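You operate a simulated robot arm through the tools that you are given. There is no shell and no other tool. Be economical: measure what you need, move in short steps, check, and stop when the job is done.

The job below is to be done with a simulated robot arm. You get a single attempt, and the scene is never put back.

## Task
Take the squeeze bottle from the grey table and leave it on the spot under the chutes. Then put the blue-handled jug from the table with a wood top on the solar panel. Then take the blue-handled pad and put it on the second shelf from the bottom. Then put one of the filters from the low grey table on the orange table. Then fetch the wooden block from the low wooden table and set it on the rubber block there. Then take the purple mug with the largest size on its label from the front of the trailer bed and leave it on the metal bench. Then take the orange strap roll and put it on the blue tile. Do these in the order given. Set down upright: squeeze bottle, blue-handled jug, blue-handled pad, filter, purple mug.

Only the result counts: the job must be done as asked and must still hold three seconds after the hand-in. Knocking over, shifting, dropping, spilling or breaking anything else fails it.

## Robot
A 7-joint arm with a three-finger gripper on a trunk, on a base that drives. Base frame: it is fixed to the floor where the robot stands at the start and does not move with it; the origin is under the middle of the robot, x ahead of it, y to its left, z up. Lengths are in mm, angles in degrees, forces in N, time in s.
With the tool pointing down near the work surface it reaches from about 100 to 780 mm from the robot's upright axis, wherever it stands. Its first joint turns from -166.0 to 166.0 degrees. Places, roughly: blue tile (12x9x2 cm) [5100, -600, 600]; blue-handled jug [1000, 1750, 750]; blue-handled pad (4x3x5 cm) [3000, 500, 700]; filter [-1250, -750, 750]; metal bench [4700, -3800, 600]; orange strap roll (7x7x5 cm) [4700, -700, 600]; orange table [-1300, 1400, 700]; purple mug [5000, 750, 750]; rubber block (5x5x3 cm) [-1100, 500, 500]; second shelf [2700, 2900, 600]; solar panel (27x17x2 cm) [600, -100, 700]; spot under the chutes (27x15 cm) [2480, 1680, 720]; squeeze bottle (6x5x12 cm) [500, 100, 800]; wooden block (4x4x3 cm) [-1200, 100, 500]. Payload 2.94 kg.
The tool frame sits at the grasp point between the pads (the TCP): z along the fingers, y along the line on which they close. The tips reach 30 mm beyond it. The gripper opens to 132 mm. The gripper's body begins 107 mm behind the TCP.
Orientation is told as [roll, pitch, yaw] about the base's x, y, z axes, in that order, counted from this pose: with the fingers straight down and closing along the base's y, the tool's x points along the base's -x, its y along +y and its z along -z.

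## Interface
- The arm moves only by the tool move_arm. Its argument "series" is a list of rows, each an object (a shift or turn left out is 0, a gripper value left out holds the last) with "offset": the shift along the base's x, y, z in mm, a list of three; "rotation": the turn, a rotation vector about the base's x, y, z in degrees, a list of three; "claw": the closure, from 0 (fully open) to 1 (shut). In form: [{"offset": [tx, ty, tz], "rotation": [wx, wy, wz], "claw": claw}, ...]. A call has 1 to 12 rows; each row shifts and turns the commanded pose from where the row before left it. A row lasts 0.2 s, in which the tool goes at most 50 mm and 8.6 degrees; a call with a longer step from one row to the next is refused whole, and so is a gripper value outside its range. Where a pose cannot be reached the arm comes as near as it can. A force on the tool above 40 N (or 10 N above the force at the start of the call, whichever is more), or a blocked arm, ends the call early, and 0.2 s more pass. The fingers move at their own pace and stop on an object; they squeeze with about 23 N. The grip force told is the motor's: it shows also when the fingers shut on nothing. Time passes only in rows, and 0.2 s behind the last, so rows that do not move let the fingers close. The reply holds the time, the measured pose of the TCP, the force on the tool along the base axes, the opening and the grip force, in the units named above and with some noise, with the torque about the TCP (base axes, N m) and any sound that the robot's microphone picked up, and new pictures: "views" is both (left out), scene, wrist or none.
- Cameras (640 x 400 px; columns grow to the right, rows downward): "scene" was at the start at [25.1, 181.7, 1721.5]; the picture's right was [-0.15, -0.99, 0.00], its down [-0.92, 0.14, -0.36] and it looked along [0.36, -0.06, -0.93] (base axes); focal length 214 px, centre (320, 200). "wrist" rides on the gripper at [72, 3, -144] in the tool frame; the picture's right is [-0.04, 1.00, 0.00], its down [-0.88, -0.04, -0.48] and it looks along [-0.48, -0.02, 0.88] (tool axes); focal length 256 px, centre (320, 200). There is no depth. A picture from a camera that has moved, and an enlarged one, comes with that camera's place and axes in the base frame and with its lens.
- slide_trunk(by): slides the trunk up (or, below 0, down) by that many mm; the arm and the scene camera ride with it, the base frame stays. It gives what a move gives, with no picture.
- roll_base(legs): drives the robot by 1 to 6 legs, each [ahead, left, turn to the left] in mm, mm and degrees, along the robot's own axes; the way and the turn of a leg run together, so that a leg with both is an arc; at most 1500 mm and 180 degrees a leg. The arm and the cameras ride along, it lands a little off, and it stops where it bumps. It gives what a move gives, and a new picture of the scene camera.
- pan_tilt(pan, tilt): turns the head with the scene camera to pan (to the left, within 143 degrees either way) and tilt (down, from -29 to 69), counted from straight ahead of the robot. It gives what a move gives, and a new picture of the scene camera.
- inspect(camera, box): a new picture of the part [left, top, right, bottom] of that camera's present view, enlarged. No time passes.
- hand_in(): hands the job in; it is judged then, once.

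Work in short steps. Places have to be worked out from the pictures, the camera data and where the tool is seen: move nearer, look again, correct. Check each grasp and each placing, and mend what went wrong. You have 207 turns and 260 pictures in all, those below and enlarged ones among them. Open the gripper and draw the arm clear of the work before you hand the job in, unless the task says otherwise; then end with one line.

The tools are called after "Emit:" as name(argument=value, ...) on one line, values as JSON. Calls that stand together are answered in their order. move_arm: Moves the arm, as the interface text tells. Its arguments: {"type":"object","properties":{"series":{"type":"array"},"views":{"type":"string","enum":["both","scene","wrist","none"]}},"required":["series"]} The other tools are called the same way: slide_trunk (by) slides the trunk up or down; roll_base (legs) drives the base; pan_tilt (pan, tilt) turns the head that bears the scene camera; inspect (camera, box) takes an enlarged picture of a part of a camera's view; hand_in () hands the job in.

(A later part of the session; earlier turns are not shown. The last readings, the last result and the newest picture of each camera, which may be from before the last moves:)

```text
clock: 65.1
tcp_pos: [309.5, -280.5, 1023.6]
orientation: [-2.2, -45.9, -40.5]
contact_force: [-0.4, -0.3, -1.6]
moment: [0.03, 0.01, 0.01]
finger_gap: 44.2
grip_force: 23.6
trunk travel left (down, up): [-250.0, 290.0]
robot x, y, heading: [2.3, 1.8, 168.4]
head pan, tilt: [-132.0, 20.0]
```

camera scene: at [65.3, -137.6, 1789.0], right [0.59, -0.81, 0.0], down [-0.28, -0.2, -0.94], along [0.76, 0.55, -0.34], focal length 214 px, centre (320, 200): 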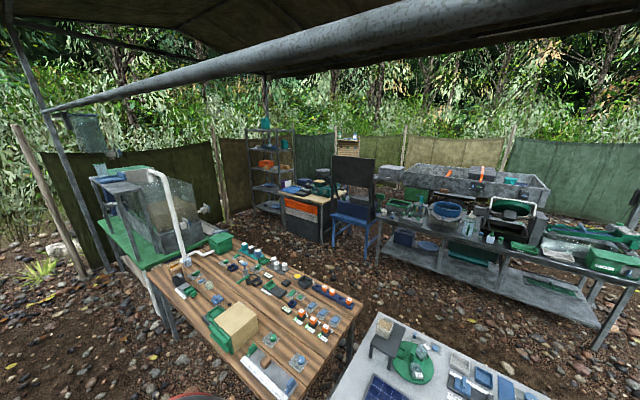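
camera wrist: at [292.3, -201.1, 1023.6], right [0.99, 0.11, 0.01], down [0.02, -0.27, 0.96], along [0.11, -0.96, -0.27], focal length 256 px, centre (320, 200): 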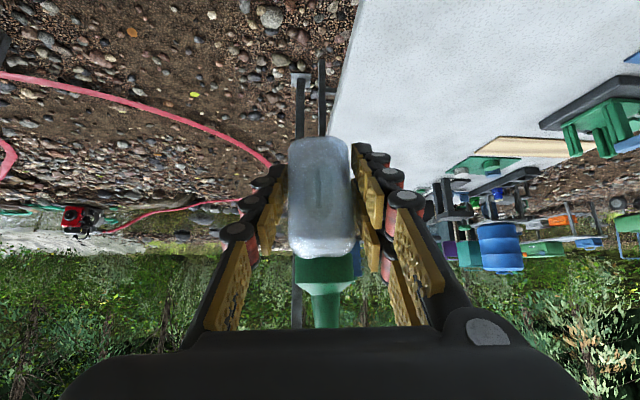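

Grip still firm. I test a small base turn to see whether the bottle stays put.

Emit:
roll_base(legs=[[0, 0, -20]])

Emit:
move_arm(series=[{"offset": [0, 0, 0]}], views="wrist")

```text
clock: 66.6
tcp_pos: [195.5, -368.9, 1025.0]
orientation: [-2.2, -45.8, -60.3]
contact_force: [-0.5, -0.5, -2.0]
moment: [0.03, 0.01, -0.01]
finger_gap: 44.1
grip_force: 23.1
trunk travel left (down, up): [-250.0, 290.0]
robot x, y, heading: [4.2, -0.4, 148.0]
head pan, tilt: [-132.0, 20.0]
camera scene: at [15.4, -151.6, 1789.1], right [0.28, -0.96, 0.0], down [-0.33, -0.1, -0.94], along [0.9, 0.26, -0.34], focal length 214 px, centre (320, 200)
```

scene: 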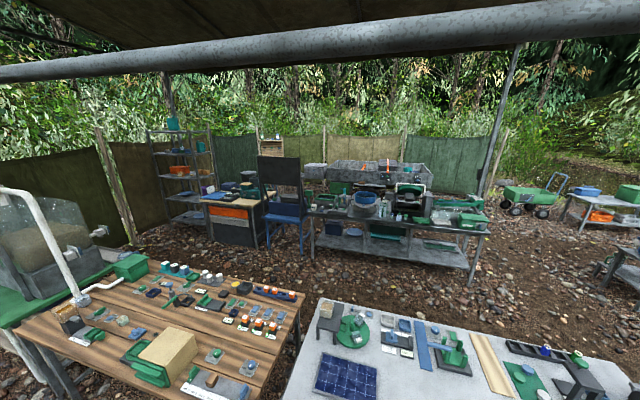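

```text
clock: 67.0
tcp_pos: [196.2, -368.2, 1024.1]
orientation: [-2.3, -45.8, -60.3]
contact_force: [-0.3, 0.4, -2.2]
moment: [0.01, 0.02, -0.01]
finger_gap: 44.0
grip_force: 23.1
trunk travel left (down, up): [-250.0, 290.0]
robot x, y, heading: [2.0, -0.5, 148.3]
head pan, tilt: [-132.0, 20.0]
camera wrist: at [127.4, -230.9, 1072.8], right [0.9, 0.44, 0.0], down [0.12, -0.25, 0.96], along [0.43, -0.86, -0.27], focal length 256 px, centre (320, 200)
```

wrist: 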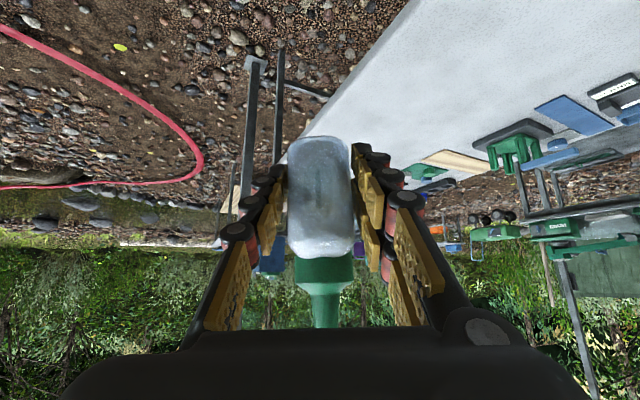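

The bottle holds firmly. I turn further and drive the first stretch toward −y.

Emit:
roll_base(legs=[[0, 0, -25], [0, 0, -25]])

```text
clock: 69.9
tcp_pos: [-152.5, -387.4, 1024.5]
orientation: [-2.2, -45.8, -109.6]
contact_force: [0.6, -0.5, -1.6]
moment: [0.05, -0.04, 0.0]
finger_gap: 43.9
grip_force: 22.8
trunk travel left (down, up): [-250.0, 290.0]
robot x, y, heading: [1.7, 1.1, 98.9]
head pan, tilt: [-132.0, 20.0]
camera scene: at [-104.8, -110.0, 1789.1], right [-0.55, -0.84, 0.0], down [-0.29, 0.19, -0.94], along [0.79, -0.51, -0.34], focal length 214 px, centre (320, 200)
```

scene: 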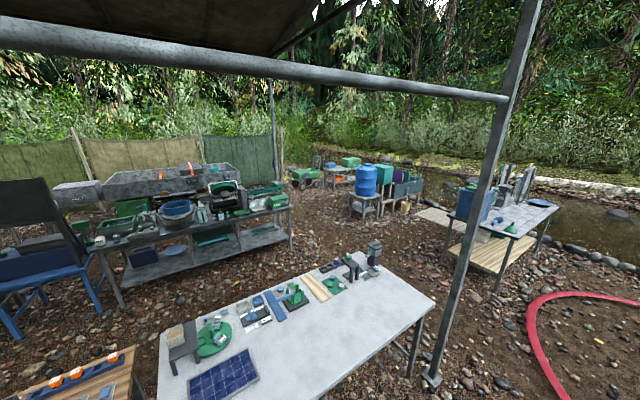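

The pole stands at about (302, −1360); I drive down the corridor to about (50, −1690).

Emit:
roll_base(legs=[[-839, 107, 0], [-839, 107, 0]])

```text
clock: 78.6
tcp_pos: [-169.6, -2089.4, 1024.6]
orientation: [-2.1, -45.9, -112.6]
contact_force: [-0.2, -0.3, -2.0]
moment: [0.02, -0.01, -0.02]
finger_gap: 43.9
grip_force: 23.1
trunk travel left (down, up): [-250.0, 290.0]
robot x, y, heading: [3.7, -1707.8, 95.9]
head pan, tilt: [-132.0, 20.0]
camera scene: at [-107.5, -1813.9, 1789.0], right [-0.59, -0.81, 0.0], down [-0.28, 0.2, -0.94], along [0.76, -0.55, -0.34], focal length 214 px, centre (320, 200)
```

scene: 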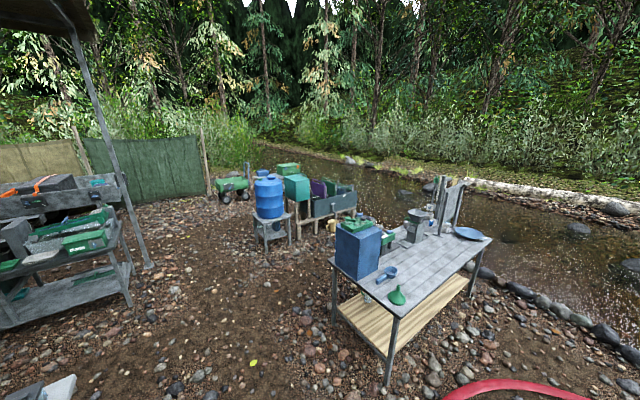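

I've passed the pole. Now around the grey table's right end into the central corridor.

Emit:
roll_base(legs=[[-312, -667, 0], [177, -722, 0], [372, -290, 0]])

```text
clock: 88.7
tcp_pos: [1485.7, -1697.2, 1024.6]
orientation: [-2.2, -45.9, -113.3]
contact_force: [0.7, -0.1, -1.2]
moment: [0.04, -0.02, -0.01]
finger_gap: 43.9
grip_force: 22.6
trunk travel left (down, up): [-250.0, 290.0]
robot x, y, heading: [1664.3, -1318.9, 95.0]
head pan, tilt: [-132.0, 20.0]
camera scene: at [1551.0, -1422.6, 1789.1], right [-0.6, -0.8, 0.0], down [-0.27, 0.2, -0.94], along [0.75, -0.56, -0.34], focal length 214 px, centre (320, 200)
```

scene: 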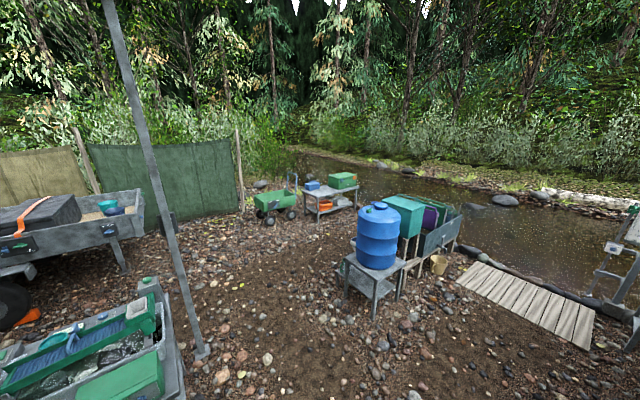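

Next, drive up the corridor toward the desk.

Emit:
roll_base(legs=[[1207, -73, 0], [1207, -73, 0]])

Emit:
pan_tilt(pan=-65, tilt=35)

```text
clock: 100.7
tcp_pos: [1437.8, 765.6, 1024.2]
orientation: [-2.3, -45.8, -115.0]
contact_force: [-0.3, 0.8, -0.9]
moment: [0.04, -0.02, 0.0]
finger_gap: 44.0
grip_force: 22.6
trunk travel left (down, up): [-250.0, 290.0]
robot x, y, heading: [1625.1, 1133.5, 93.5]
head pan, tilt: [-132.0, 20.0]
camera scene: at [1509.6, 1038.1, 1789.1], right [-0.62, -0.78, 0.0], down [-0.27, 0.21, -0.94], along [0.74, -0.58, -0.34], focal length 214 px, centre (320, 200)
```

scene: 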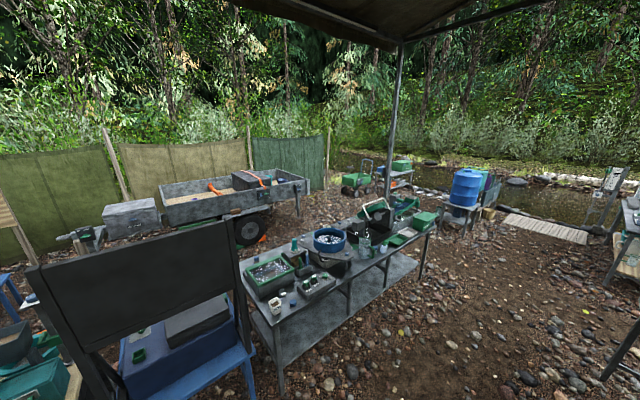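

```text
clock: 102.0
tcp_pos: [1435.9, 765.4, 1024.1]
orientation: [-2.2, -45.8, -115.0]
contact_force: [0.7, 0.2, -1.3]
moment: [0.03, 0.04, -0.03]
finger_gap: 44.2
grip_force: 23.4
trunk travel left (down, up): [-250.0, 290.0]
robot x, y, heading: [1625.8, 1134.7, 93.7]
head pan, tilt: [-65.0, 35.0]
camera scene: at [1514.1, 1137.9, 1765.2], right [0.48, -0.88, 0.0], down [-0.5, -0.27, -0.82], along [0.72, 0.39, -0.57], focal length 214 px, centre (320, 200)
```

scene: 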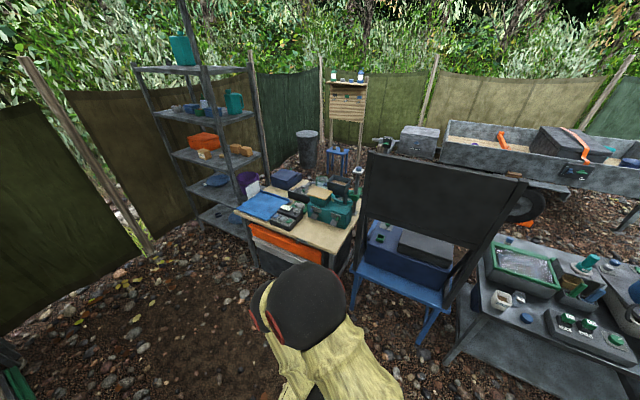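

I enlarge the desk area to identify the spot under the chutes.

Emit:
inspect(camera="scene", box=[220, 130, 380, 270])

Emit:
pan_tilt(pan=-75, tilt=50)

```text
2.86 times, centred on (300, 200) of scene
camera zoom: at [1514.1, 1137.9, 1765.2], right [0.48, -0.88, 0.0], down [-0.5, -0.27, -0.82], along [0.72, 0.39, -0.57], focal length 613 px, centre (377, 200)
```

zoom: 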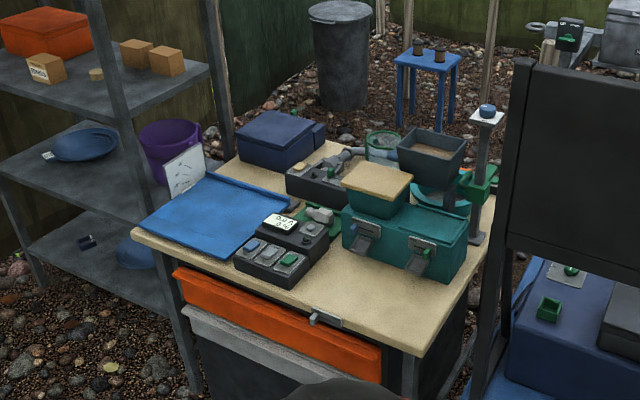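

```text
clock: 102.8
tcp_pos: [1436.3, 764.6, 1024.5]
orientation: [-2.2, -45.7, -115.0]
contact_force: [-0.4, -0.2, -2.0]
moment: [0.06, -0.02, -0.03]
finger_gap: 43.9
grip_force: 23.3
trunk travel left (down, up): [-250.0, 290.0]
robot x, y, heading: [1625.9, 1132.9, 93.4]
head pan, tilt: [-75.0, 50.0]
camera scene: at [1509.8, 1120.5, 1743.5], right [0.32, -0.95, 0.0], down [-0.73, -0.24, -0.64], along [0.61, 0.2, -0.77], focal length 214 px, centre (320, 200)
```

scene: 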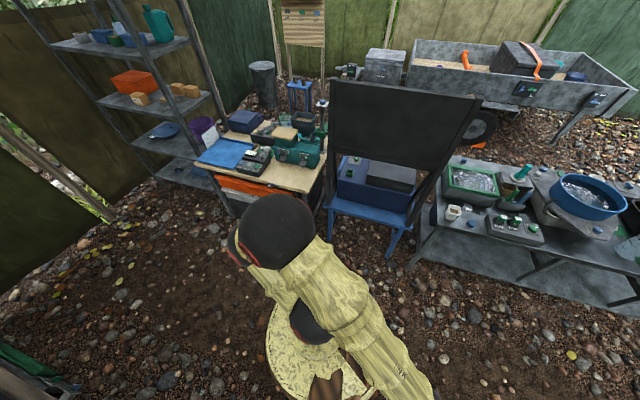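

The "chutes" are on the teal machine on the desk; the spot is the clear wood in front of it, centred (2480, 1680). I turn so the arm points at the desk.

Emit:
roll_base(legs=[[0, 0, 32], [0, 0, 32], [0, 0, 32], [0, 0, 30]])

Emit:
pan_tilt(pan=143, tilt=50)

```text
clock: 109.4
tcp_pos: [2035.5, 1207.3, 1024.6]
orientation: [-2.3, -45.9, 11.4]
contact_force: [0.0, 0.0, -1.7]
moment: [0.0, 0.03, 0.0]
finger_gap: 44.1
grip_force: 23.1
trunk travel left (down, up): [-250.0, 290.0]
robot x, y, heading: [1624.4, 1137.8, -140.0]
head pan, tilt: [-75.0, 50.0]
camera scene: at [1706.8, 1055.4, 1743.5], right [0.57, 0.82, 0.0], down [0.63, -0.44, -0.64], along [-0.53, 0.37, -0.77], focal length 214 px, centre (320, 200)
```

scene: 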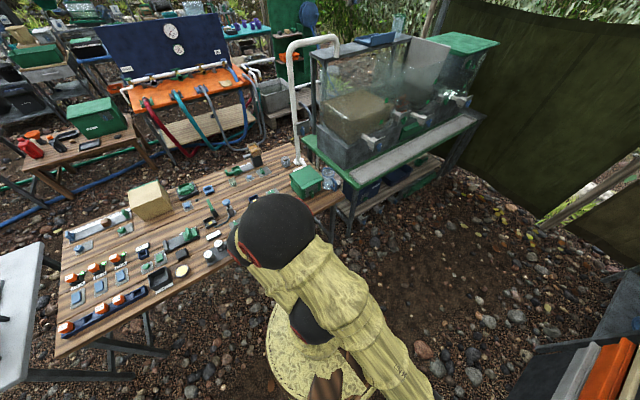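

```text
clock: 112.5
tcp_pos: [2035.1, 1206.6, 1025.0]
orientation: [-2.1, -45.8, 11.3]
contact_force: [-0.6, -0.2, -1.5]
moment: [0.0, 0.02, 0.02]
finger_gap: 43.9
grip_force: 23.2
trunk travel left (down, up): [-250.0, 290.0]
robot x, y, heading: [1621.4, 1133.7, -140.1]
head pan, tilt: [143.0, 50.0]
camera scene: at [1846.7, 1015.0, 1743.5], right [0.05, -1.0, 0.0], down [-0.77, -0.04, -0.64], along [0.64, 0.03, -0.77], focal length 214 px, centre (320, 200)
```

scene: 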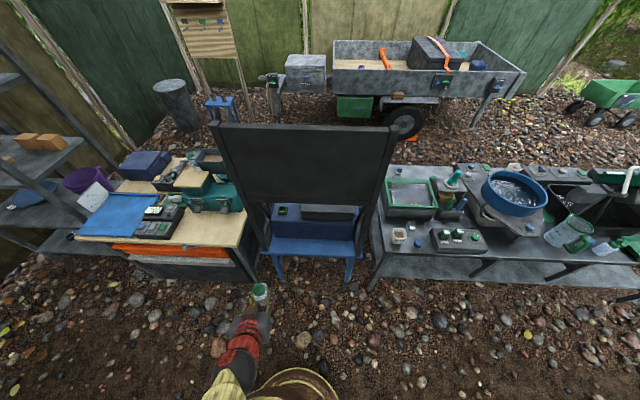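

Bottle still held upright. I translate toward the desk.

Emit:
roll_base(legs=[[-586, -127, 0]])

Emit:
move_arm(series=[{"offset": [0, 0, 0]}], views="wrist")

```text
clock: 115.9
tcp_pos: [2395.1, 1686.7, 1024.0]
orientation: [-2.3, -45.7, 11.8]
contact_force: [-0.1, -0.4, -1.9]
moment: [0.02, 0.04, 0.01]
finger_gap: 43.9
grip_force: 22.6
trunk travel left (down, up): [-250.0, 290.0]
robot x, y, heading: [1985.4, 1613.3, -139.3]
head pan, tilt: [143.0, 50.0]
camera scene: at [2208.1, 1492.4, 1743.5], right [0.06, -1.0, 0.0], down [-0.76, -0.05, -0.64], along [0.64, 0.04, -0.77], focal length 214 px, centre (320, 200)
```

scene: 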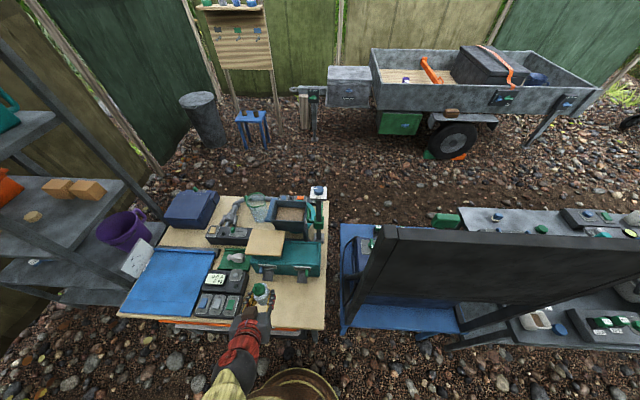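

```text
clock: 116.3
tcp_pos: [2394.6, 1686.5, 1025.4]
orientation: [-2.2, -45.7, 11.9]
contact_force: [0.2, -0.3, -1.7]
moment: [0.03, 0.03, -0.04]
finger_gap: 44.0
grip_force: 22.9
trunk travel left (down, up): [-250.0, 290.0]
robot x, y, heading: [1986.8, 1616.8, -139.5]
head pan, tilt: [143.0, 50.0]
camera wrist: at [2243.1, 1663.0, 1072.6], right [-0.15, 0.99, 0.0], down [0.27, 0.04, 0.96], along [0.95, 0.15, -0.27], focal length 256 px, centre (320, 200)
```

wrist: 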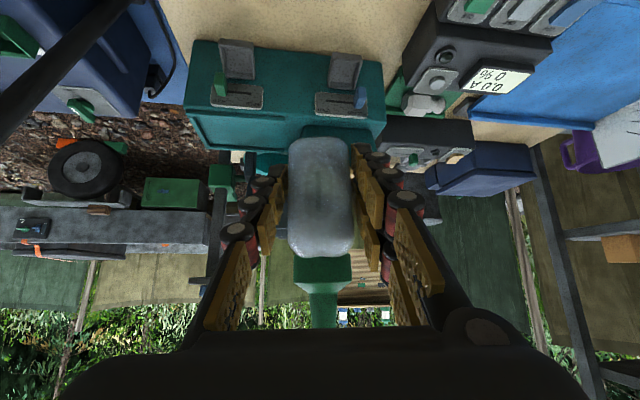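

A zoom on the desk front to fix where the chutes and the free spot are.

Emit:
inspect(camera="scene", box=[180, 180, 350, 340])

```text
2.50 times, centred on (265, 260) of scene
camera zoom: at [2207.9, 1492.1, 1743.5], right [0.06, -1.0, 0.0], down [-0.76, -0.05, -0.64], along [0.64, 0.04, -0.77], focal length 536 px, centre (458, 50)
```

zoom: 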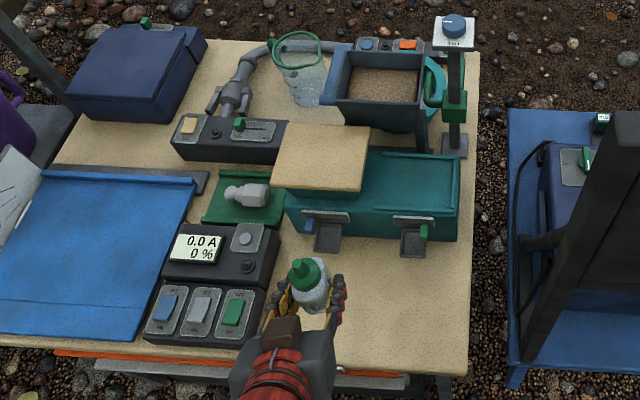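

The two chutes end at about (2550, 1751) and (2550, 1594); spot centre fits (2475, 1672). I move over it and lower to about 790.

Emit:
move_arm(series=[{"offset": [20, -5, -35]}, {"offset": [20, -5, -40]}, {"offset": [20, -4, -40]}, {"offset": [13, 0, -40]}, {"offset": [0, 0, -40]}, {"offset": [0, 0, -35]}, {"offset": [0, 0, 0]}], views="both")

```text
clock: 117.9
tcp_pos: [2442.5, 1730.6, 817.4]
orientation: [-2.5, -45.8, 11.7]
contact_force: [0.0, 0.3, -0.8]
moment: [-0.01, 0.0, -0.02]
finger_gap: 44.1
grip_force: 22.7
out of reach, approached as far as the arm can: row 1, 2, 3, 4, 5, 6
trunk travel left (down, up): [-250.0, 290.0]
robot x, y, heading: [1985.5, 1612.5, -139.4]
head pan, tilt: [143.0, 50.0]
camera scene: at [2208.6, 1492.7, 1743.4], right [0.06, -1.0, 0.0], down [-0.77, -0.05, -0.64], along [0.64, 0.04, -0.77], focal length 214 px, centre (320, 200)
camera wrist: at [2291.7, 1707.9, 865.7], right [-0.14, 0.99, 0.0], down [0.27, 0.04, 0.96], along [0.95, 0.14, -0.27], focal length 256 px, centre (320, 200)
```

scene: 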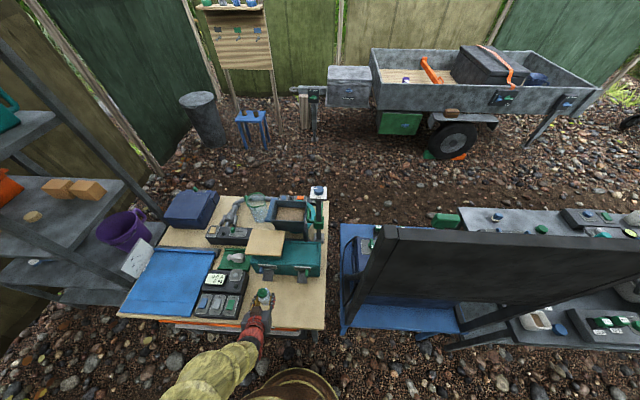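
wrist: 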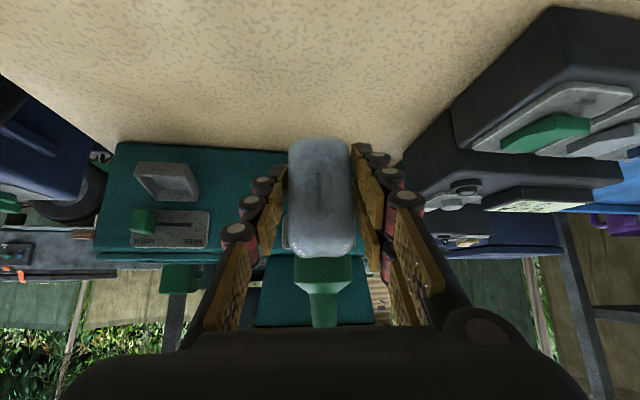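

Low with this tilt the arm runs into a joint limit. I raise the arm again over the spot and will lower with the trunk instead.

Emit:
move_arm(series=[{"offset": [0, -10, 45]}, {"offset": [0, -12, 45]}, {"offset": [0, -12, 45]}, {"offset": [5, -12, 45]}, {"offset": [10, -12, 35]}, {"offset": [10, 0, 0]}, {"offset": [0, 0, 0]}], views="none")

```text
clock: 119.5
tcp_pos: [2467.5, 1682.8, 1026.2]
orientation: [-2.2, -45.7, 11.9]
contact_force: [1.2, 0.3, -1.6]
moment: [0.01, 0.02, -0.04]
finger_gap: 43.8
grip_force: 23.1
out of reach, approached as far as the arm can: row 1
trunk travel left (down, up): [-250.0, 290.0]
robot x, y, heading: [1985.6, 1615.4, -139.9]
head pan, tilt: [143.0, 50.0]
```

The pose above the spot is reachable. Lowering the trunk by 225 mm.

Emit:
slide_trunk(by=-225)

Emit:
move_arm(series=[{"offset": [3, -10, -8]}, {"offset": [0, 0, -8]}, {"offset": [0, 0, 0]}], views="wrist")

```text
clock: 121.9
tcp_pos: [2466.8, 1681.0, 801.2]
orientation: [-2.2, -45.8, 11.8]
contact_force: [0.0, 0.6, -0.9]
moment: [-0.01, 0.0, -0.01]
finger_gap: 43.8
grip_force: 23.3
trunk travel left (down, up): [-25.0, 515.0]
robot x, y, heading: [1981.2, 1610.0, -139.7]
head pan, tilt: [143.0, 50.0]
```

```text
clock: 122.7
tcp_pos: [2469.8, 1671.8, 789.0]
orientation: [-2.3, -45.8, 11.9]
contact_force: [0.7, 0.0, -1.5]
moment: [0.03, 0.01, -0.01]
finger_gap: 44.3
grip_force: 22.6
out of reach, approached as far as the arm can: row 2
trunk travel left (down, up): [-25.0, 515.0]
robot x, y, heading: [1983.6, 1617.0, -139.7]
head pan, tilt: [143.0, 50.0]
camera wrist: at [2317.8, 1649.0, 837.6], right [-0.15, 0.99, 0.0], down [0.27, 0.04, 0.96], along [0.95, 0.14, -0.27], focal length 256 px, centre (320, 200)
```

wrist: 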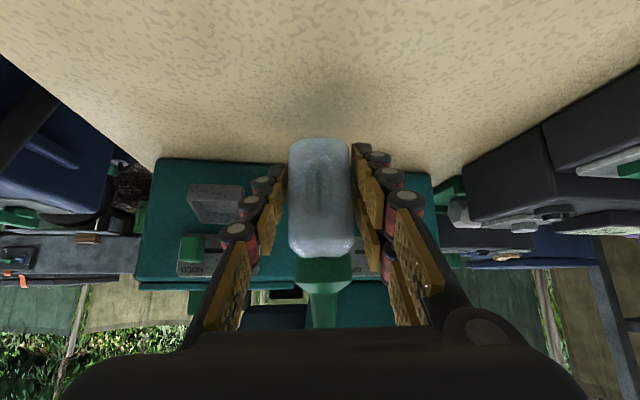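

Close to the surface. I use the trunk for the last millimetres in small slides.

Emit:
slide_trunk(by=-15)

Emit:
slide_trunk(by=-6)

```text
clock: 123.3
tcp_pos: [2470.0, 1672.7, 774.0]
orientation: [-2.3, -45.7, 11.9]
contact_force: [0.3, 0.3, -0.8]
moment: [-0.01, 0.0, 0.0]
finger_gap: 44.1
grip_force: 23.2
trunk travel left (down, up): [-10.0, 530.0]
robot x, y, heading: [1986.5, 1612.1, -139.7]
head pan, tilt: [143.0, 50.0]
```

```text
clock: 123.8
tcp_pos: [2469.5, 1671.8, 767.6]
orientation: [-2.2, -45.6, 11.9]
contact_force: [-0.5, -0.6, -1.9]
moment: [-0.04, 0.02, 0.02]
finger_gap: 43.8
grip_force: 23.1
trunk travel left (down, up): [-4.0, 536.0]
robot x, y, heading: [1987.5, 1615.2, -139.6]
head pan, tilt: [143.0, 50.0]
```

Emit:
slide_trunk(by=-4)

Emit:
move_arm(series=[{"offset": [0, 0, -3]}, {"offset": [0, 0, -3]}, {"offset": [0, 0, 0]}], views="wrist")

```text
clock: 124.4
tcp_pos: [2470.3, 1671.7, 763.4]
orientation: [-2.2, -45.7, 11.9]
contact_force: [0.1, 0.6, -1.7]
moment: [0.03, 0.02, 0.0]
finger_gap: 44.0
grip_force: 23.7
trunk travel left (down, up): [0.0, 540.0]
robot x, y, heading: [1980.4, 1613.5, -139.8]
head pan, tilt: [143.0, 50.0]
```

```text
clock: 125.2
tcp_pos: [2470.2, 1673.2, 758.2]
orientation: [-2.4, -45.6, 11.8]
contact_force: [0.5, 0.5, -1.3]
moment: [0.0, 0.02, 0.01]
finger_gap: 44.2
grip_force: 23.2
trunk travel left (down, up): [0.0, 540.0]
robot x, y, heading: [1985.9, 1614.2, -139.6]
head pan, tilt: [143.0, 50.0]
camera wrist: at [2318.2, 1650.6, 807.5], right [-0.15, 0.99, 0.0], down [0.27, 0.04, 0.96], along [0.95, 0.14, -0.27], focal length 256 px, centre (320, 200)
```

wrist: 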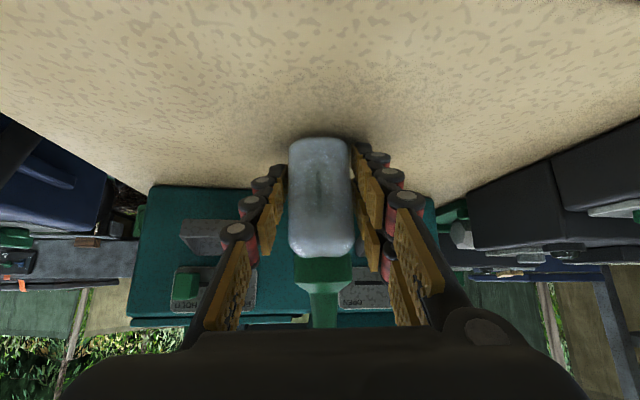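

Emit:
move_arm(series=[{"offset": [0, 0, -3]}, {"offset": [0, 0, -3]}, {"offset": [0, 0, 0]}], views="none")

Emit:
move_arm(series=[{"offset": [0, 0, -2]}, {"offset": [0, 0, -2]}, {"offset": [0, 0, 0]}], views="wrist")

```text
clock: 126.0
tcp_pos: [2472.3, 1672.3, 757.1]
orientation: [-2.6, -46.2, 11.9]
contact_force: [-8.0, 3.2, 27.1]
moment: [0.9, 0.24, 0.23]
finger_gap: 44.1
grip_force: 23.1
trunk travel left (down, up): [0.0, 540.0]
robot x, y, heading: [1981.7, 1612.3, -139.4]
head pan, tilt: [143.0, 50.0]
```

```text
clock: 126.4
tcp_pos: [2473.3, 1674.1, 757.1]
orientation: [-2.7, -46.4, 12.0]
contact_force: [-0.4, 0.7, 7.5]
moment: [0.26, 0.0, 0.03]
finger_gap: 44.1
grip_force: 22.3
trunk travel left (down, up): [0.0, 540.0]
robot x, y, heading: [1986.4, 1614.5, -139.4]
head pan, tilt: [143.0, 50.0]
stopped in row 2: the force on the tool passed its limit at 43 N (the readings are from after the stop); the commanded pose is now the measured one
camera wrist: at [2321.2, 1650.7, 804.3], right [-0.14, 0.99, 0.0], down [0.26, 0.04, 0.97], along [0.95, 0.14, -0.26], focal length 256 px, centre (320, 200)
```

wrist: 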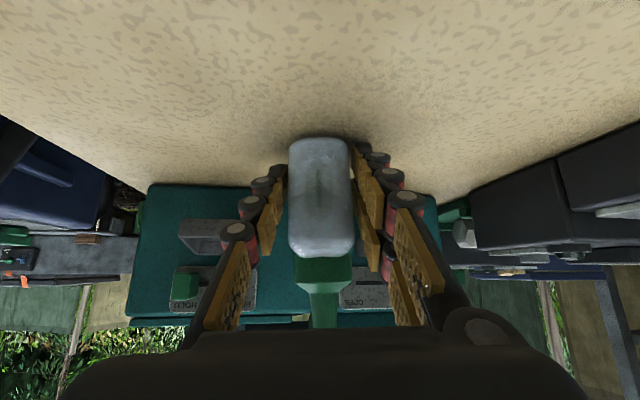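

Contact made at 757 with the bottle standing. I open the fingers and check.

Emit:
move_arm(series=[{"claw": 0.5}, {"claw": 0.4}, {"claw": 0.3}, {"claw": 0.3}, {"claw": 0.3}], views="wrist")

```text
clock: 127.6
tcp_pos: [2472.8, 1673.4, 755.5]
orientation: [-2.6, -46.2, 12.0]
contact_force: [0.0, 0.3, -0.7]
moment: [0.0, 0.05, -0.01]
finger_gap: 92.5
grip_force: 0.1
trunk travel left (down, up): [0.0, 540.0]
robot x, y, heading: [1984.2, 1610.2, -139.2]
head pan, tilt: [143.0, 50.0]
camera wrist: at [2320.4, 1650.6, 803.0], right [-0.15, 0.99, 0.0], down [0.26, 0.04, 0.96], along [0.95, 0.14, -0.27], focal length 256 px, centre (320, 200)
```

wrist: 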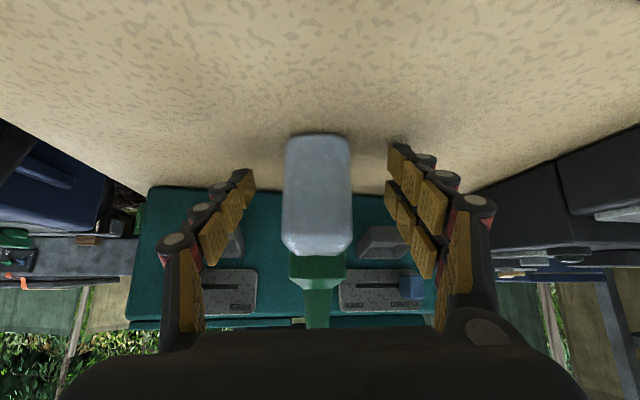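

The bottle stands upright. I back out along the tool axis and check with the scene camera.

Emit:
move_arm(series=[{"offset": [-17, -4, 18], "claw": 0.1}, {"offset": [-27, -6, 28]}, {"offset": [-27, -6, 28]}, {"offset": [-27, -6, 28]}, {"offset": [-27, -6, 28]}, {"offset": [0, 0, 0]}], views="scene")

Emit:
inspect(camera="scene", box=[180, 180, 350, 340])

```text
clock: 129.0
tcp_pos: [2349.6, 1644.5, 886.5]
orientation: [-2.6, -46.1, 11.9]
contact_force: [0.1, -0.2, 0.4]
moment: [0.02, 0.0, 0.0]
finger_gap: 119.0
grip_force: 0.0
trunk travel left (down, up): [0.0, 540.0]
robot x, y, heading: [1984.7, 1613.4, -139.5]
head pan, tilt: [143.0, 50.0]
camera scene: at [2207.7, 1492.3, 1493.5], right [0.06, -1.0, 0.0], down [-0.76, -0.05, -0.64], along [0.64, 0.04, -0.77], focal length 214 px, centre (320, 200)
```

scene: 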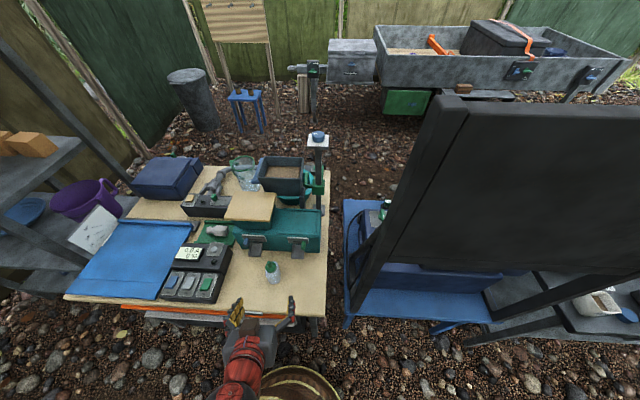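

```text
2.50 times, centred on (265, 260) of scene
camera zoom: at [2207.7, 1492.3, 1493.5], right [0.06, -1.0, 0.0], down [-0.76, -0.05, -0.64], along [0.64, 0.04, -0.77], focal length 536 px, centre (458, 50)
```

zoom: 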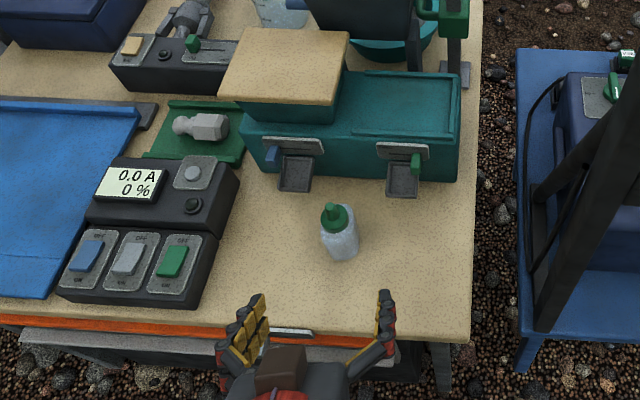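

Task 1 is done: the bottle stands under the chutes. I restore the trunk height, level the tool, back away and turn toward the wood table for the jug.

Emit:
slide_trunk(by=250)

Emit:
roll_base(legs=[[369, -184, 0], [0, 0, 139]])

Emit:
move_arm(series=[{"offset": [-5, 0, 0], "rotation": [0, 0, 0], "claw": 0}], views="none")

Emit:
pan_tilt(pan=140, tilt=45)

```text
clock: 131.6
tcp_pos: [2349.3, 1645.0, 1135.2]
orientation: [-2.6, -46.1, 11.7]
contact_force: [0.4, -0.1, 0.3]
moment: [0.0, 0.04, 0.04]
finger_gap: 118.8
grip_force: 0.1
trunk travel left (down, up): [-250.0, 290.0]
robot x, y, heading: [1982.5, 1610.2, -139.6]
head pan, tilt: [143.0, 50.0]
```

```text
clock: 140.1
tcp_pos: [1260.3, 1695.5, 1136.4]
orientation: [-2.6, -46.1, 157.0]
contact_force: [0.4, 0.0, 0.7]
moment: [0.02, 0.02, 0.0]
finger_gap: 118.9
grip_force: 0.0
trunk travel left (down, up): [-250.0, 290.0]
robot x, y, heading: [1574.7, 1509.4, 5.5]
head pan, tilt: [143.0, 50.0]
camera scene: at [1463.6, 1738.1, 1743.5], right [0.52, 0.85, 0.0], down [0.65, -0.4, -0.64], along [-0.55, 0.34, -0.77], focal length 214 px, centre (320, 200)
```

scene: 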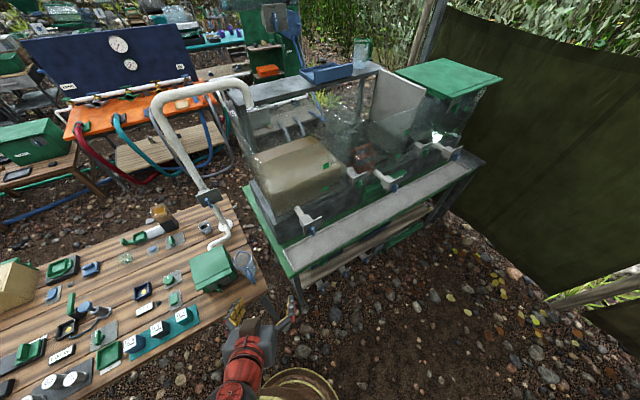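

```text
clock: 140.5
tcp_pos: [1256.3, 1694.8, 1136.2]
orientation: [-2.5, -46.1, 157.2]
contact_force: [-0.1, -0.1, -0.1]
moment: [-0.01, 0.0, 0.0]
finger_gap: 132.2
grip_force: 0.0
trunk travel left (down, up): [-250.0, 290.0]
robot x, y, heading: [1577.9, 1513.8, 5.5]
head pan, tilt: [143.0, 50.0]
```

```text
clock: 141.2
tcp_pos: [1256.8, 1694.6, 1135.7]
orientation: [-2.5, -46.1, 157.2]
contact_force: [-0.1, 0.3, 0.0]
moment: [-0.03, -0.02, -0.03]
finger_gap: 131.9
grip_force: 0.0
trunk travel left (down, up): [-250.0, 290.0]
robot x, y, heading: [1579.9, 1511.9, 5.6]
head pan, tilt: [140.0, 45.0]
camera scene: at [1462.2, 1743.9, 1750.4], right [0.57, 0.82, 0.0], down [0.58, -0.4, -0.71], along [-0.58, 0.4, -0.71], focal length 214 px, centre (320, 200)
```

scene: 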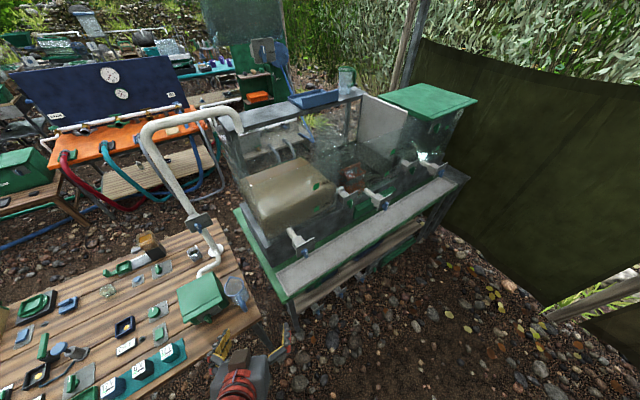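

I zoom in on the jug beside the green box.

Emit:
inspect(camera="scene", box=[160, 240, 290, 340])

```text
4.00 times, centred on (225, 290) of scene
camera zoom: at [1462.2, 1743.9, 1750.4], right [0.57, 0.82, 0.0], down [0.58, -0.4, -0.71], along [-0.58, 0.4, -0.71], focal length 858 px, centre (700, -160)
```

zoom: 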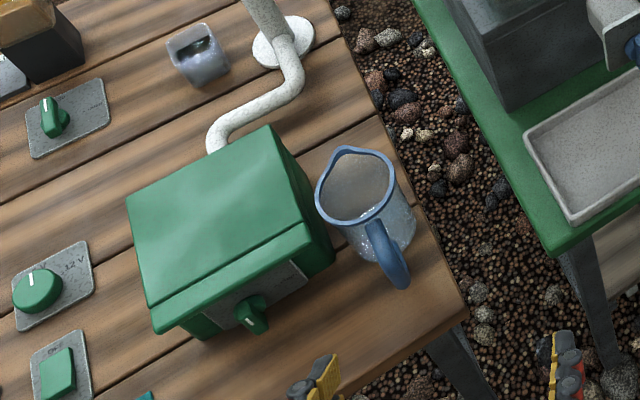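

The jug stands at about (932, 1658), close to the green box, handle toward +x. I move the base a bit closer and level the tool above it.

Emit:
roll_base(legs=[[-90, -10, 10]])

Emit:
move_arm(series=[{"offset": [-25, 0, 0], "rotation": [-1.8, -7.4, 0]}, {"offset": [-25, 0, 0], "rotation": [-1.8, -7.4, 0]}, {"offset": [-25, 0, 0], "rotation": [-1.8, -7.4, 0]}, {"offset": [-25, 0, 0], "rotation": [-1.8, -7.4, 0]}, {"offset": [-25, 0, 0], "rotation": [-1.8, -7.4, 0]}, {"offset": [-25, 0, 0], "rotation": [-1.8, -7.4, 0]}, {"offset": [0, 0, 0]}], views="wrist")

```text
clock: 142.3
tcp_pos: [1143.4, 1611.1, 1136.0]
orientation: [-2.6, -46.2, 166.8]
contact_force: [0.0, 0.3, -0.3]
moment: [0.01, -0.01, 0.02]
finger_gap: 132.1
grip_force: 0.2
trunk travel left (down, up): [-250.0, 290.0]
robot x, y, heading: [1493.2, 1487.0, 15.3]
head pan, tilt: [140.0, 45.0]
camera scene: at [1338.2, 1694.7, 1750.3], right [0.42, 0.91, 0.0], down [0.64, -0.3, -0.71], along [-0.64, 0.3, -0.71], focal length 214 px, centre (320, 200)
```

scene: 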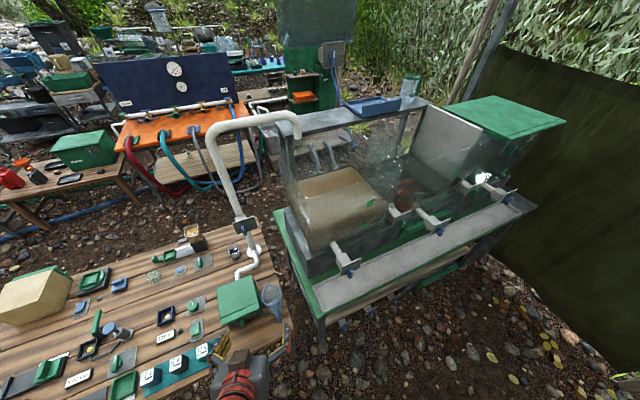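

```text
clock: 143.9
tcp_pos: [1011.8, 1626.8, 1142.3]
orientation: [-4.5, -9.4, 166.7]
contact_force: [0.3, -0.1, 0.0]
moment: [0.02, -0.03, -0.03]
finger_gap: 131.8
grip_force: 0.1
out of reach, approached as far as the arm can: row 1, 2
trunk travel left (down, up): [-250.0, 290.0]
robot x, y, heading: [1489.5, 1488.6, 15.2]
head pan, tilt: [140.0, 45.0]
camera wrist: at [1101.4, 1591.4, 1272.5], right [-0.28, -0.96, -0.07], down [-0.77, 0.18, 0.62], along [-0.58, 0.23, -0.78], focal length 256 px, centre (320, 200)
```

wrist: 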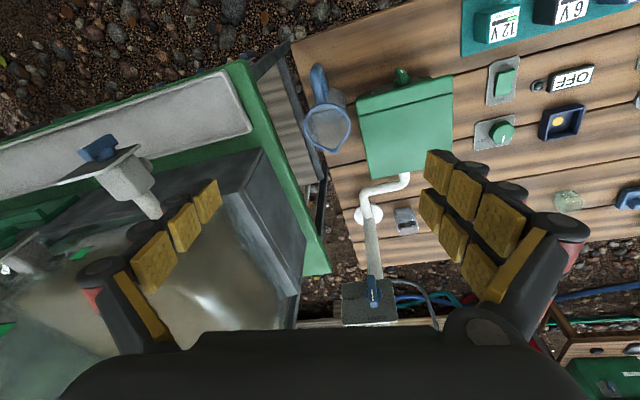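

I level the tool and yaw it so the fingers close along the −45° diagonal (between handle and green box), staying above the jug.

Emit:
move_arm(series=[{"offset": [0, 0, 0], "rotation": [-3.25, -4.05, 0]}, {"offset": [0, 0, 0], "rotation": [-3.25, -4.05, 0]}, {"offset": [-10, 5, 0], "rotation": [0, 0, 8.3]}, {"offset": [-10, 5, 0], "rotation": [0, 0, 8.3]}, {"offset": [-10, 5, 0], "rotation": [0, 0, 8.3]}, {"offset": [-10, 5, 0], "rotation": [0, 0, 8.3]}, {"offset": [-10, 5, 0], "rotation": [0, 0, 8.3]}, {"offset": [-10, 5, 0], "rotation": [0, 0, 8.3]}, {"offset": [-10, 0, 0], "rotation": [0, 0, 8.3]}, {"offset": [0, 0, 0]}], views="wrist")

```text
clock: 146.1
tcp_pos: [943.4, 1655.7, 1142.8]
orientation: [0.1, -0.3, -135.6]
contact_force: [-0.5, -0.2, -0.4]
moment: [0.01, -0.01, 0.0]
finger_gap: 132.0
grip_force: 0.1
trunk travel left (down, up): [-250.0, 290.0]
robot x, y, heading: [1492.1, 1484.7, 15.2]
head pan, tilt: [140.0, 45.0]
camera wrist: at [997.5, 1704.7, 1286.6], right [0.67, -0.74, 0.0], down [-0.65, -0.59, 0.48], along [-0.36, -0.32, -0.88], focal length 256 px, centre (320, 200)
```

wrist: 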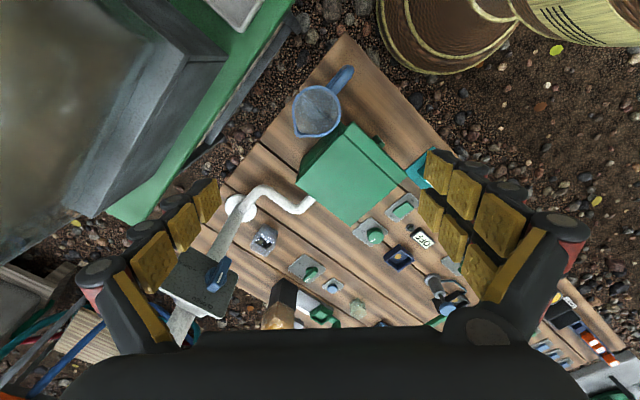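

Emit:
inspect(camera="wrist", box=[270, 50, 390, 170])

```text
3.33 times, centred on (330, 110) of wrist
camera zoom: at [997.5, 1704.7, 1286.6], right [0.67, -0.74, 0.0], down [-0.65, -0.59, 0.48], along [-0.36, -0.32, -0.88], focal length 853 px, centre (287, 500)
```

zoom: 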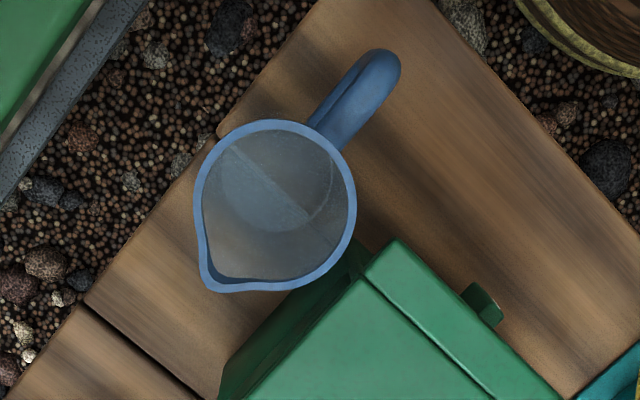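

The finger lanes between handle and box corner are clear. I narrow the fingers to ~105 mm and descend partway.

Emit:
move_arm(series=[{"offset": [-6, 3, -40], "claw": 0.2}, {"offset": [0, 0, -45]}, {"offset": [0, 0, -45]}, {"offset": [0, 0, -45]}, {"offset": [0, 0, -45]}, {"offset": [0, 0, -45]}, {"offset": [0, 0, 0]}], views="wrist")

```text
clock: 147.7
tcp_pos: [933.5, 1662.4, 874.7]
orientation: [0.0, -0.2, -135.6]
contact_force: [-0.5, -0.3, -0.3]
moment: [-0.01, 0.0, 0.01]
finger_gap: 105.5
grip_force: 0.0
trunk travel left (down, up): [-250.0, 290.0]
robot x, y, heading: [1492.4, 1485.1, 15.6]
head pan, tilt: [140.0, 45.0]
camera wrist: at [989.2, 1711.1, 1019.1], right [0.67, -0.74, 0.0], down [-0.65, -0.59, 0.48], along [-0.36, -0.32, -0.88], focal length 256 px, centre (320, 200)
```

wrist: 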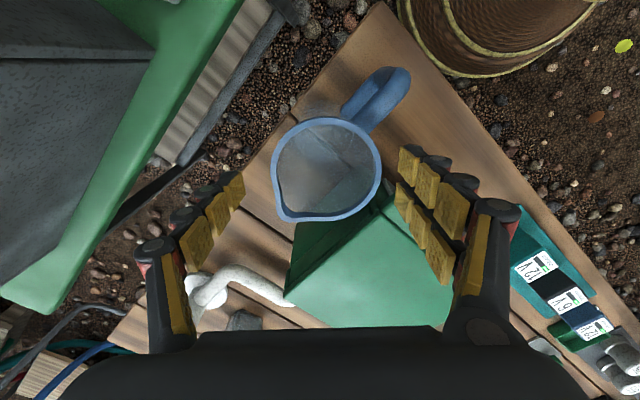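

Centre looks (938, 1658). I correct by a few mm and descend to about 785.

Emit:
move_arm(series=[{"offset": [4, -4, -30]}, {"offset": [0, 0, -30]}, {"offset": [0, 0, -30]}, {"offset": [0, 0, 0]}], views="wrist")

```text
clock: 148.2
tcp_pos: [937.5, 1656.2, 835.8]
orientation: [0.3, 0.0, -135.4]
contact_force: [-0.3, 0.4, 1.5]
moment: [-0.1, -0.08, -0.01]
finger_gap: 111.6
grip_force: 1.4
trunk travel left (down, up): [-250.0, 290.0]
robot x, y, heading: [1493.0, 1484.2, 15.1]
head pan, tilt: [140.0, 45.0]
stopped in row 2: the force on the tool passed its limit at 92 N (the readings are from after the stop); the commanded pose is now the measured one
camera wrist: at [991.9, 1705.2, 979.1], right [0.67, -0.74, 0.0], down [-0.65, -0.59, 0.48], along [-0.35, -0.32, -0.88], focal length 256 px, centre (320, 200)
```

wrist: 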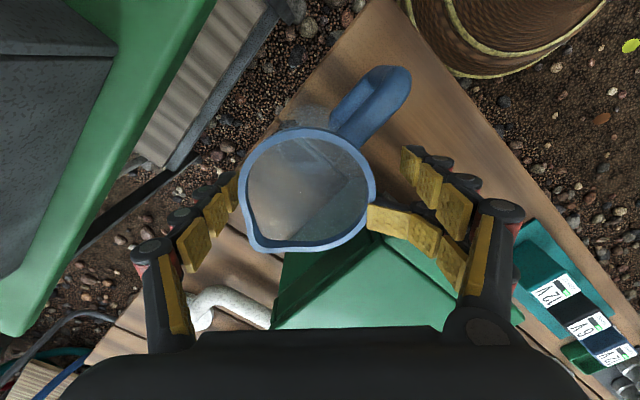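

The finger touched the green box corner: the gripper's tool +y side has a double, wider finger. I rise and rotate the tool by −180° so the narrow single finger goes on the tight side.

Emit:
move_arm(series=[{"offset": [0, 0, 20]}, {"offset": [0, 0, 45]}, {"offset": [0, 0, 45]}, {"offset": [0, 0, 45], "rotation": [0, 0, -8.4], "claw": 0.15}, {"offset": [0, 0, 20], "rotation": [0, 0, -8.4]}, {"rotation": [0, 0, -8.4]}, {"rotation": [0, 0, -8.4]}, {"rotation": [0, 0, -8.4]}, {"rotation": [0, 0, -8.4]}, {"rotation": [0, 0, -8.4]}, {"rotation": [0, 0, -8.4]}, {"rotation": [0, 0, -8.4]}], views="wrist")

Emit:
move_arm(series=[{"rotation": [0, 0, -8.4]}, {"rotation": [0, 0, -8.4]}, {"rotation": [0, 0, -8.4]}, {"rotation": [0, 0, -8.4]}, {"rotation": [0, 0, -8.4]}, {"rotation": [0, 0, -8.4]}, {"rotation": [0, 0, -8.4]}, {"rotation": [0, 0, -8.4]}, {"rotation": [0, 0, -8.4]}, {"rotation": [0, 0, -8.4]}, {"rotation": [0, 0, -8.4]}, {"rotation": [0, 0, -8.4]}], views="wrist")

```text
clock: 150.8
tcp_pos: [939.5, 1656.0, 1011.5]
orientation: [0.2, -0.1, 148.8]
contact_force: [0.2, 0.8, -0.4]
moment: [0.03, 0.0, -0.01]
finger_gap: 112.3
grip_force: 0.1
trunk travel left (down, up): [-250.0, 290.0]
robot x, y, heading: [1494.4, 1487.2, 15.5]
head pan, tilt: [140.0, 45.0]
camera wrist: at [1000.7, 1615.8, 1155.7], right [-0.56, -0.83, 0.0], down [-0.73, 0.49, 0.48], along [-0.4, 0.26, -0.88], focal length 256 px, centre (320, 200)
```

wrist: 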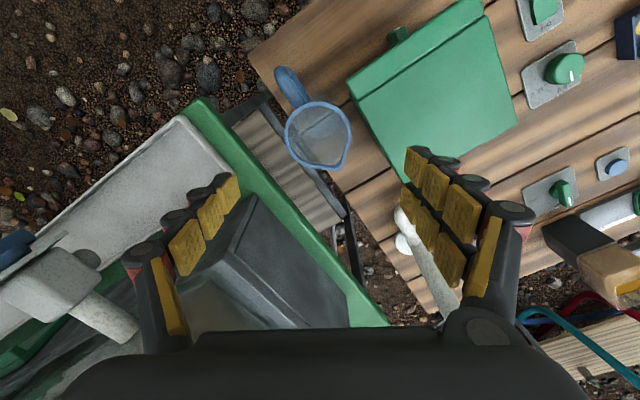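

```text
clock: 153.4
tcp_pos: [940.8, 1656.1, 1012.7]
orientation: [0.1, 0.0, 48.0]
contact_force: [0.0, -0.4, -0.6]
moment: [0.02, 0.0, -0.01]
finger_gap: 112.2
grip_force: 0.0
trunk travel left (down, up): [-250.0, 290.0]
robot x, y, heading: [1491.5, 1487.1, 15.6]
head pan, tilt: [140.0, 45.0]
camera wrist: at [889.9, 1603.3, 1155.4], right [-0.71, 0.7, 0.0], down [0.62, 0.63, 0.48], along [0.33, 0.34, -0.88], focal length 256 px, centre (320, 200)
```

wrist: 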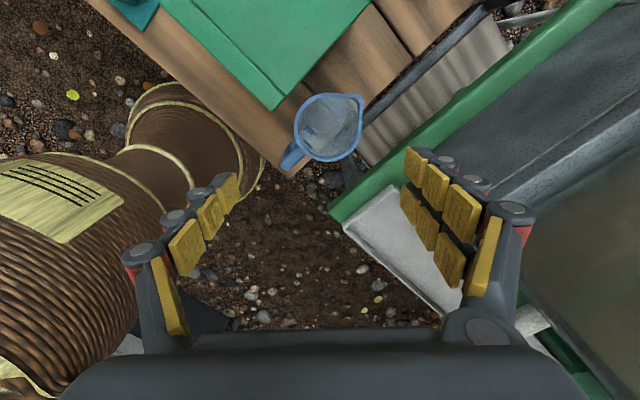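

Now the narrow finger (left) faces the lane between handle and box. I rotate +6° to centre the lane, centre on the jug and go down to 885 for a close check.

Emit:
move_arm(series=[{"offset": [-4, 2, -40], "rotation": [0, 0, 6]}, {"offset": [-4, 2, -40]}, {"offset": [0, 0, -45]}, {"offset": [0, 0, 0]}], views="wrist")

```text
clock: 154.4
tcp_pos: [932.8, 1655.4, 888.1]
orientation: [0.2, -0.2, 54.1]
contact_force: [-0.1, 0.5, 0.1]
moment: [-0.01, -0.01, -0.02]
finger_gap: 112.2
grip_force: 0.0
trunk travel left (down, up): [-250.0, 290.0]
robot x, y, heading: [1491.5, 1487.3, 15.8]
head pan, tilt: [140.0, 45.0]
camera wrist: at [887.5, 1599.0, 1031.1], right [-0.78, 0.62, 0.0], down [0.55, 0.69, 0.48], along [0.29, 0.38, -0.88], focal length 256 px, centre (320, 200)
```

wrist: 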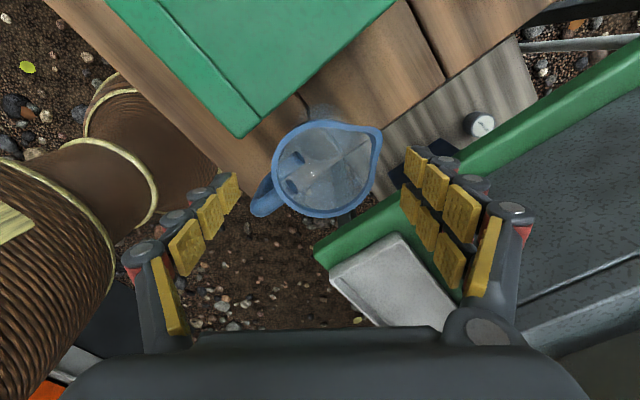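

Centre is (931, 1664); I shift +8 in y and descend carefully to about 785.

Emit:
move_arm(series=[{"offset": [-1, 8, -10]}, {"offset": [0, 0, -25]}, {"offset": [0, 0, -25]}, {"offset": [0, 0, 0]}], views="wrist")

```text
clock: 155.4
tcp_pos: [930.2, 1666.1, 827.5]
orientation: [0.2, -0.2, 54.1]
contact_force: [-0.4, -0.1, 0.8]
moment: [0.02, -0.01, 0.05]
finger_gap: 112.0
grip_force: 0.1
trunk travel left (down, up): [-250.0, 290.0]
robot x, y, heading: [1492.4, 1484.4, 15.2]
head pan, tilt: [140.0, 45.0]
camera wrist: at [886.4, 1608.2, 970.4], right [-0.78, 0.62, 0.0], down [0.55, 0.69, 0.48], along [0.29, 0.38, -0.88], focal length 256 px, centre (320, 200)
```

wrist: 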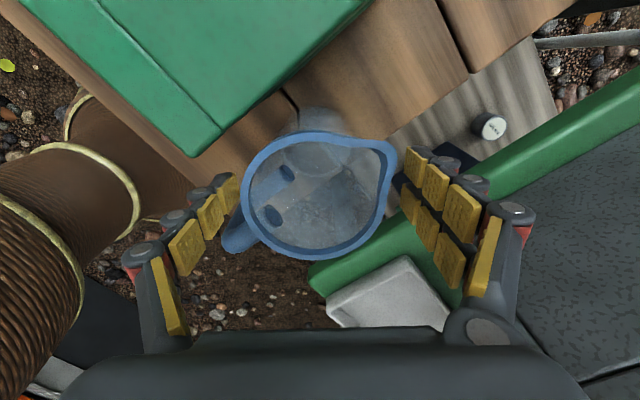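

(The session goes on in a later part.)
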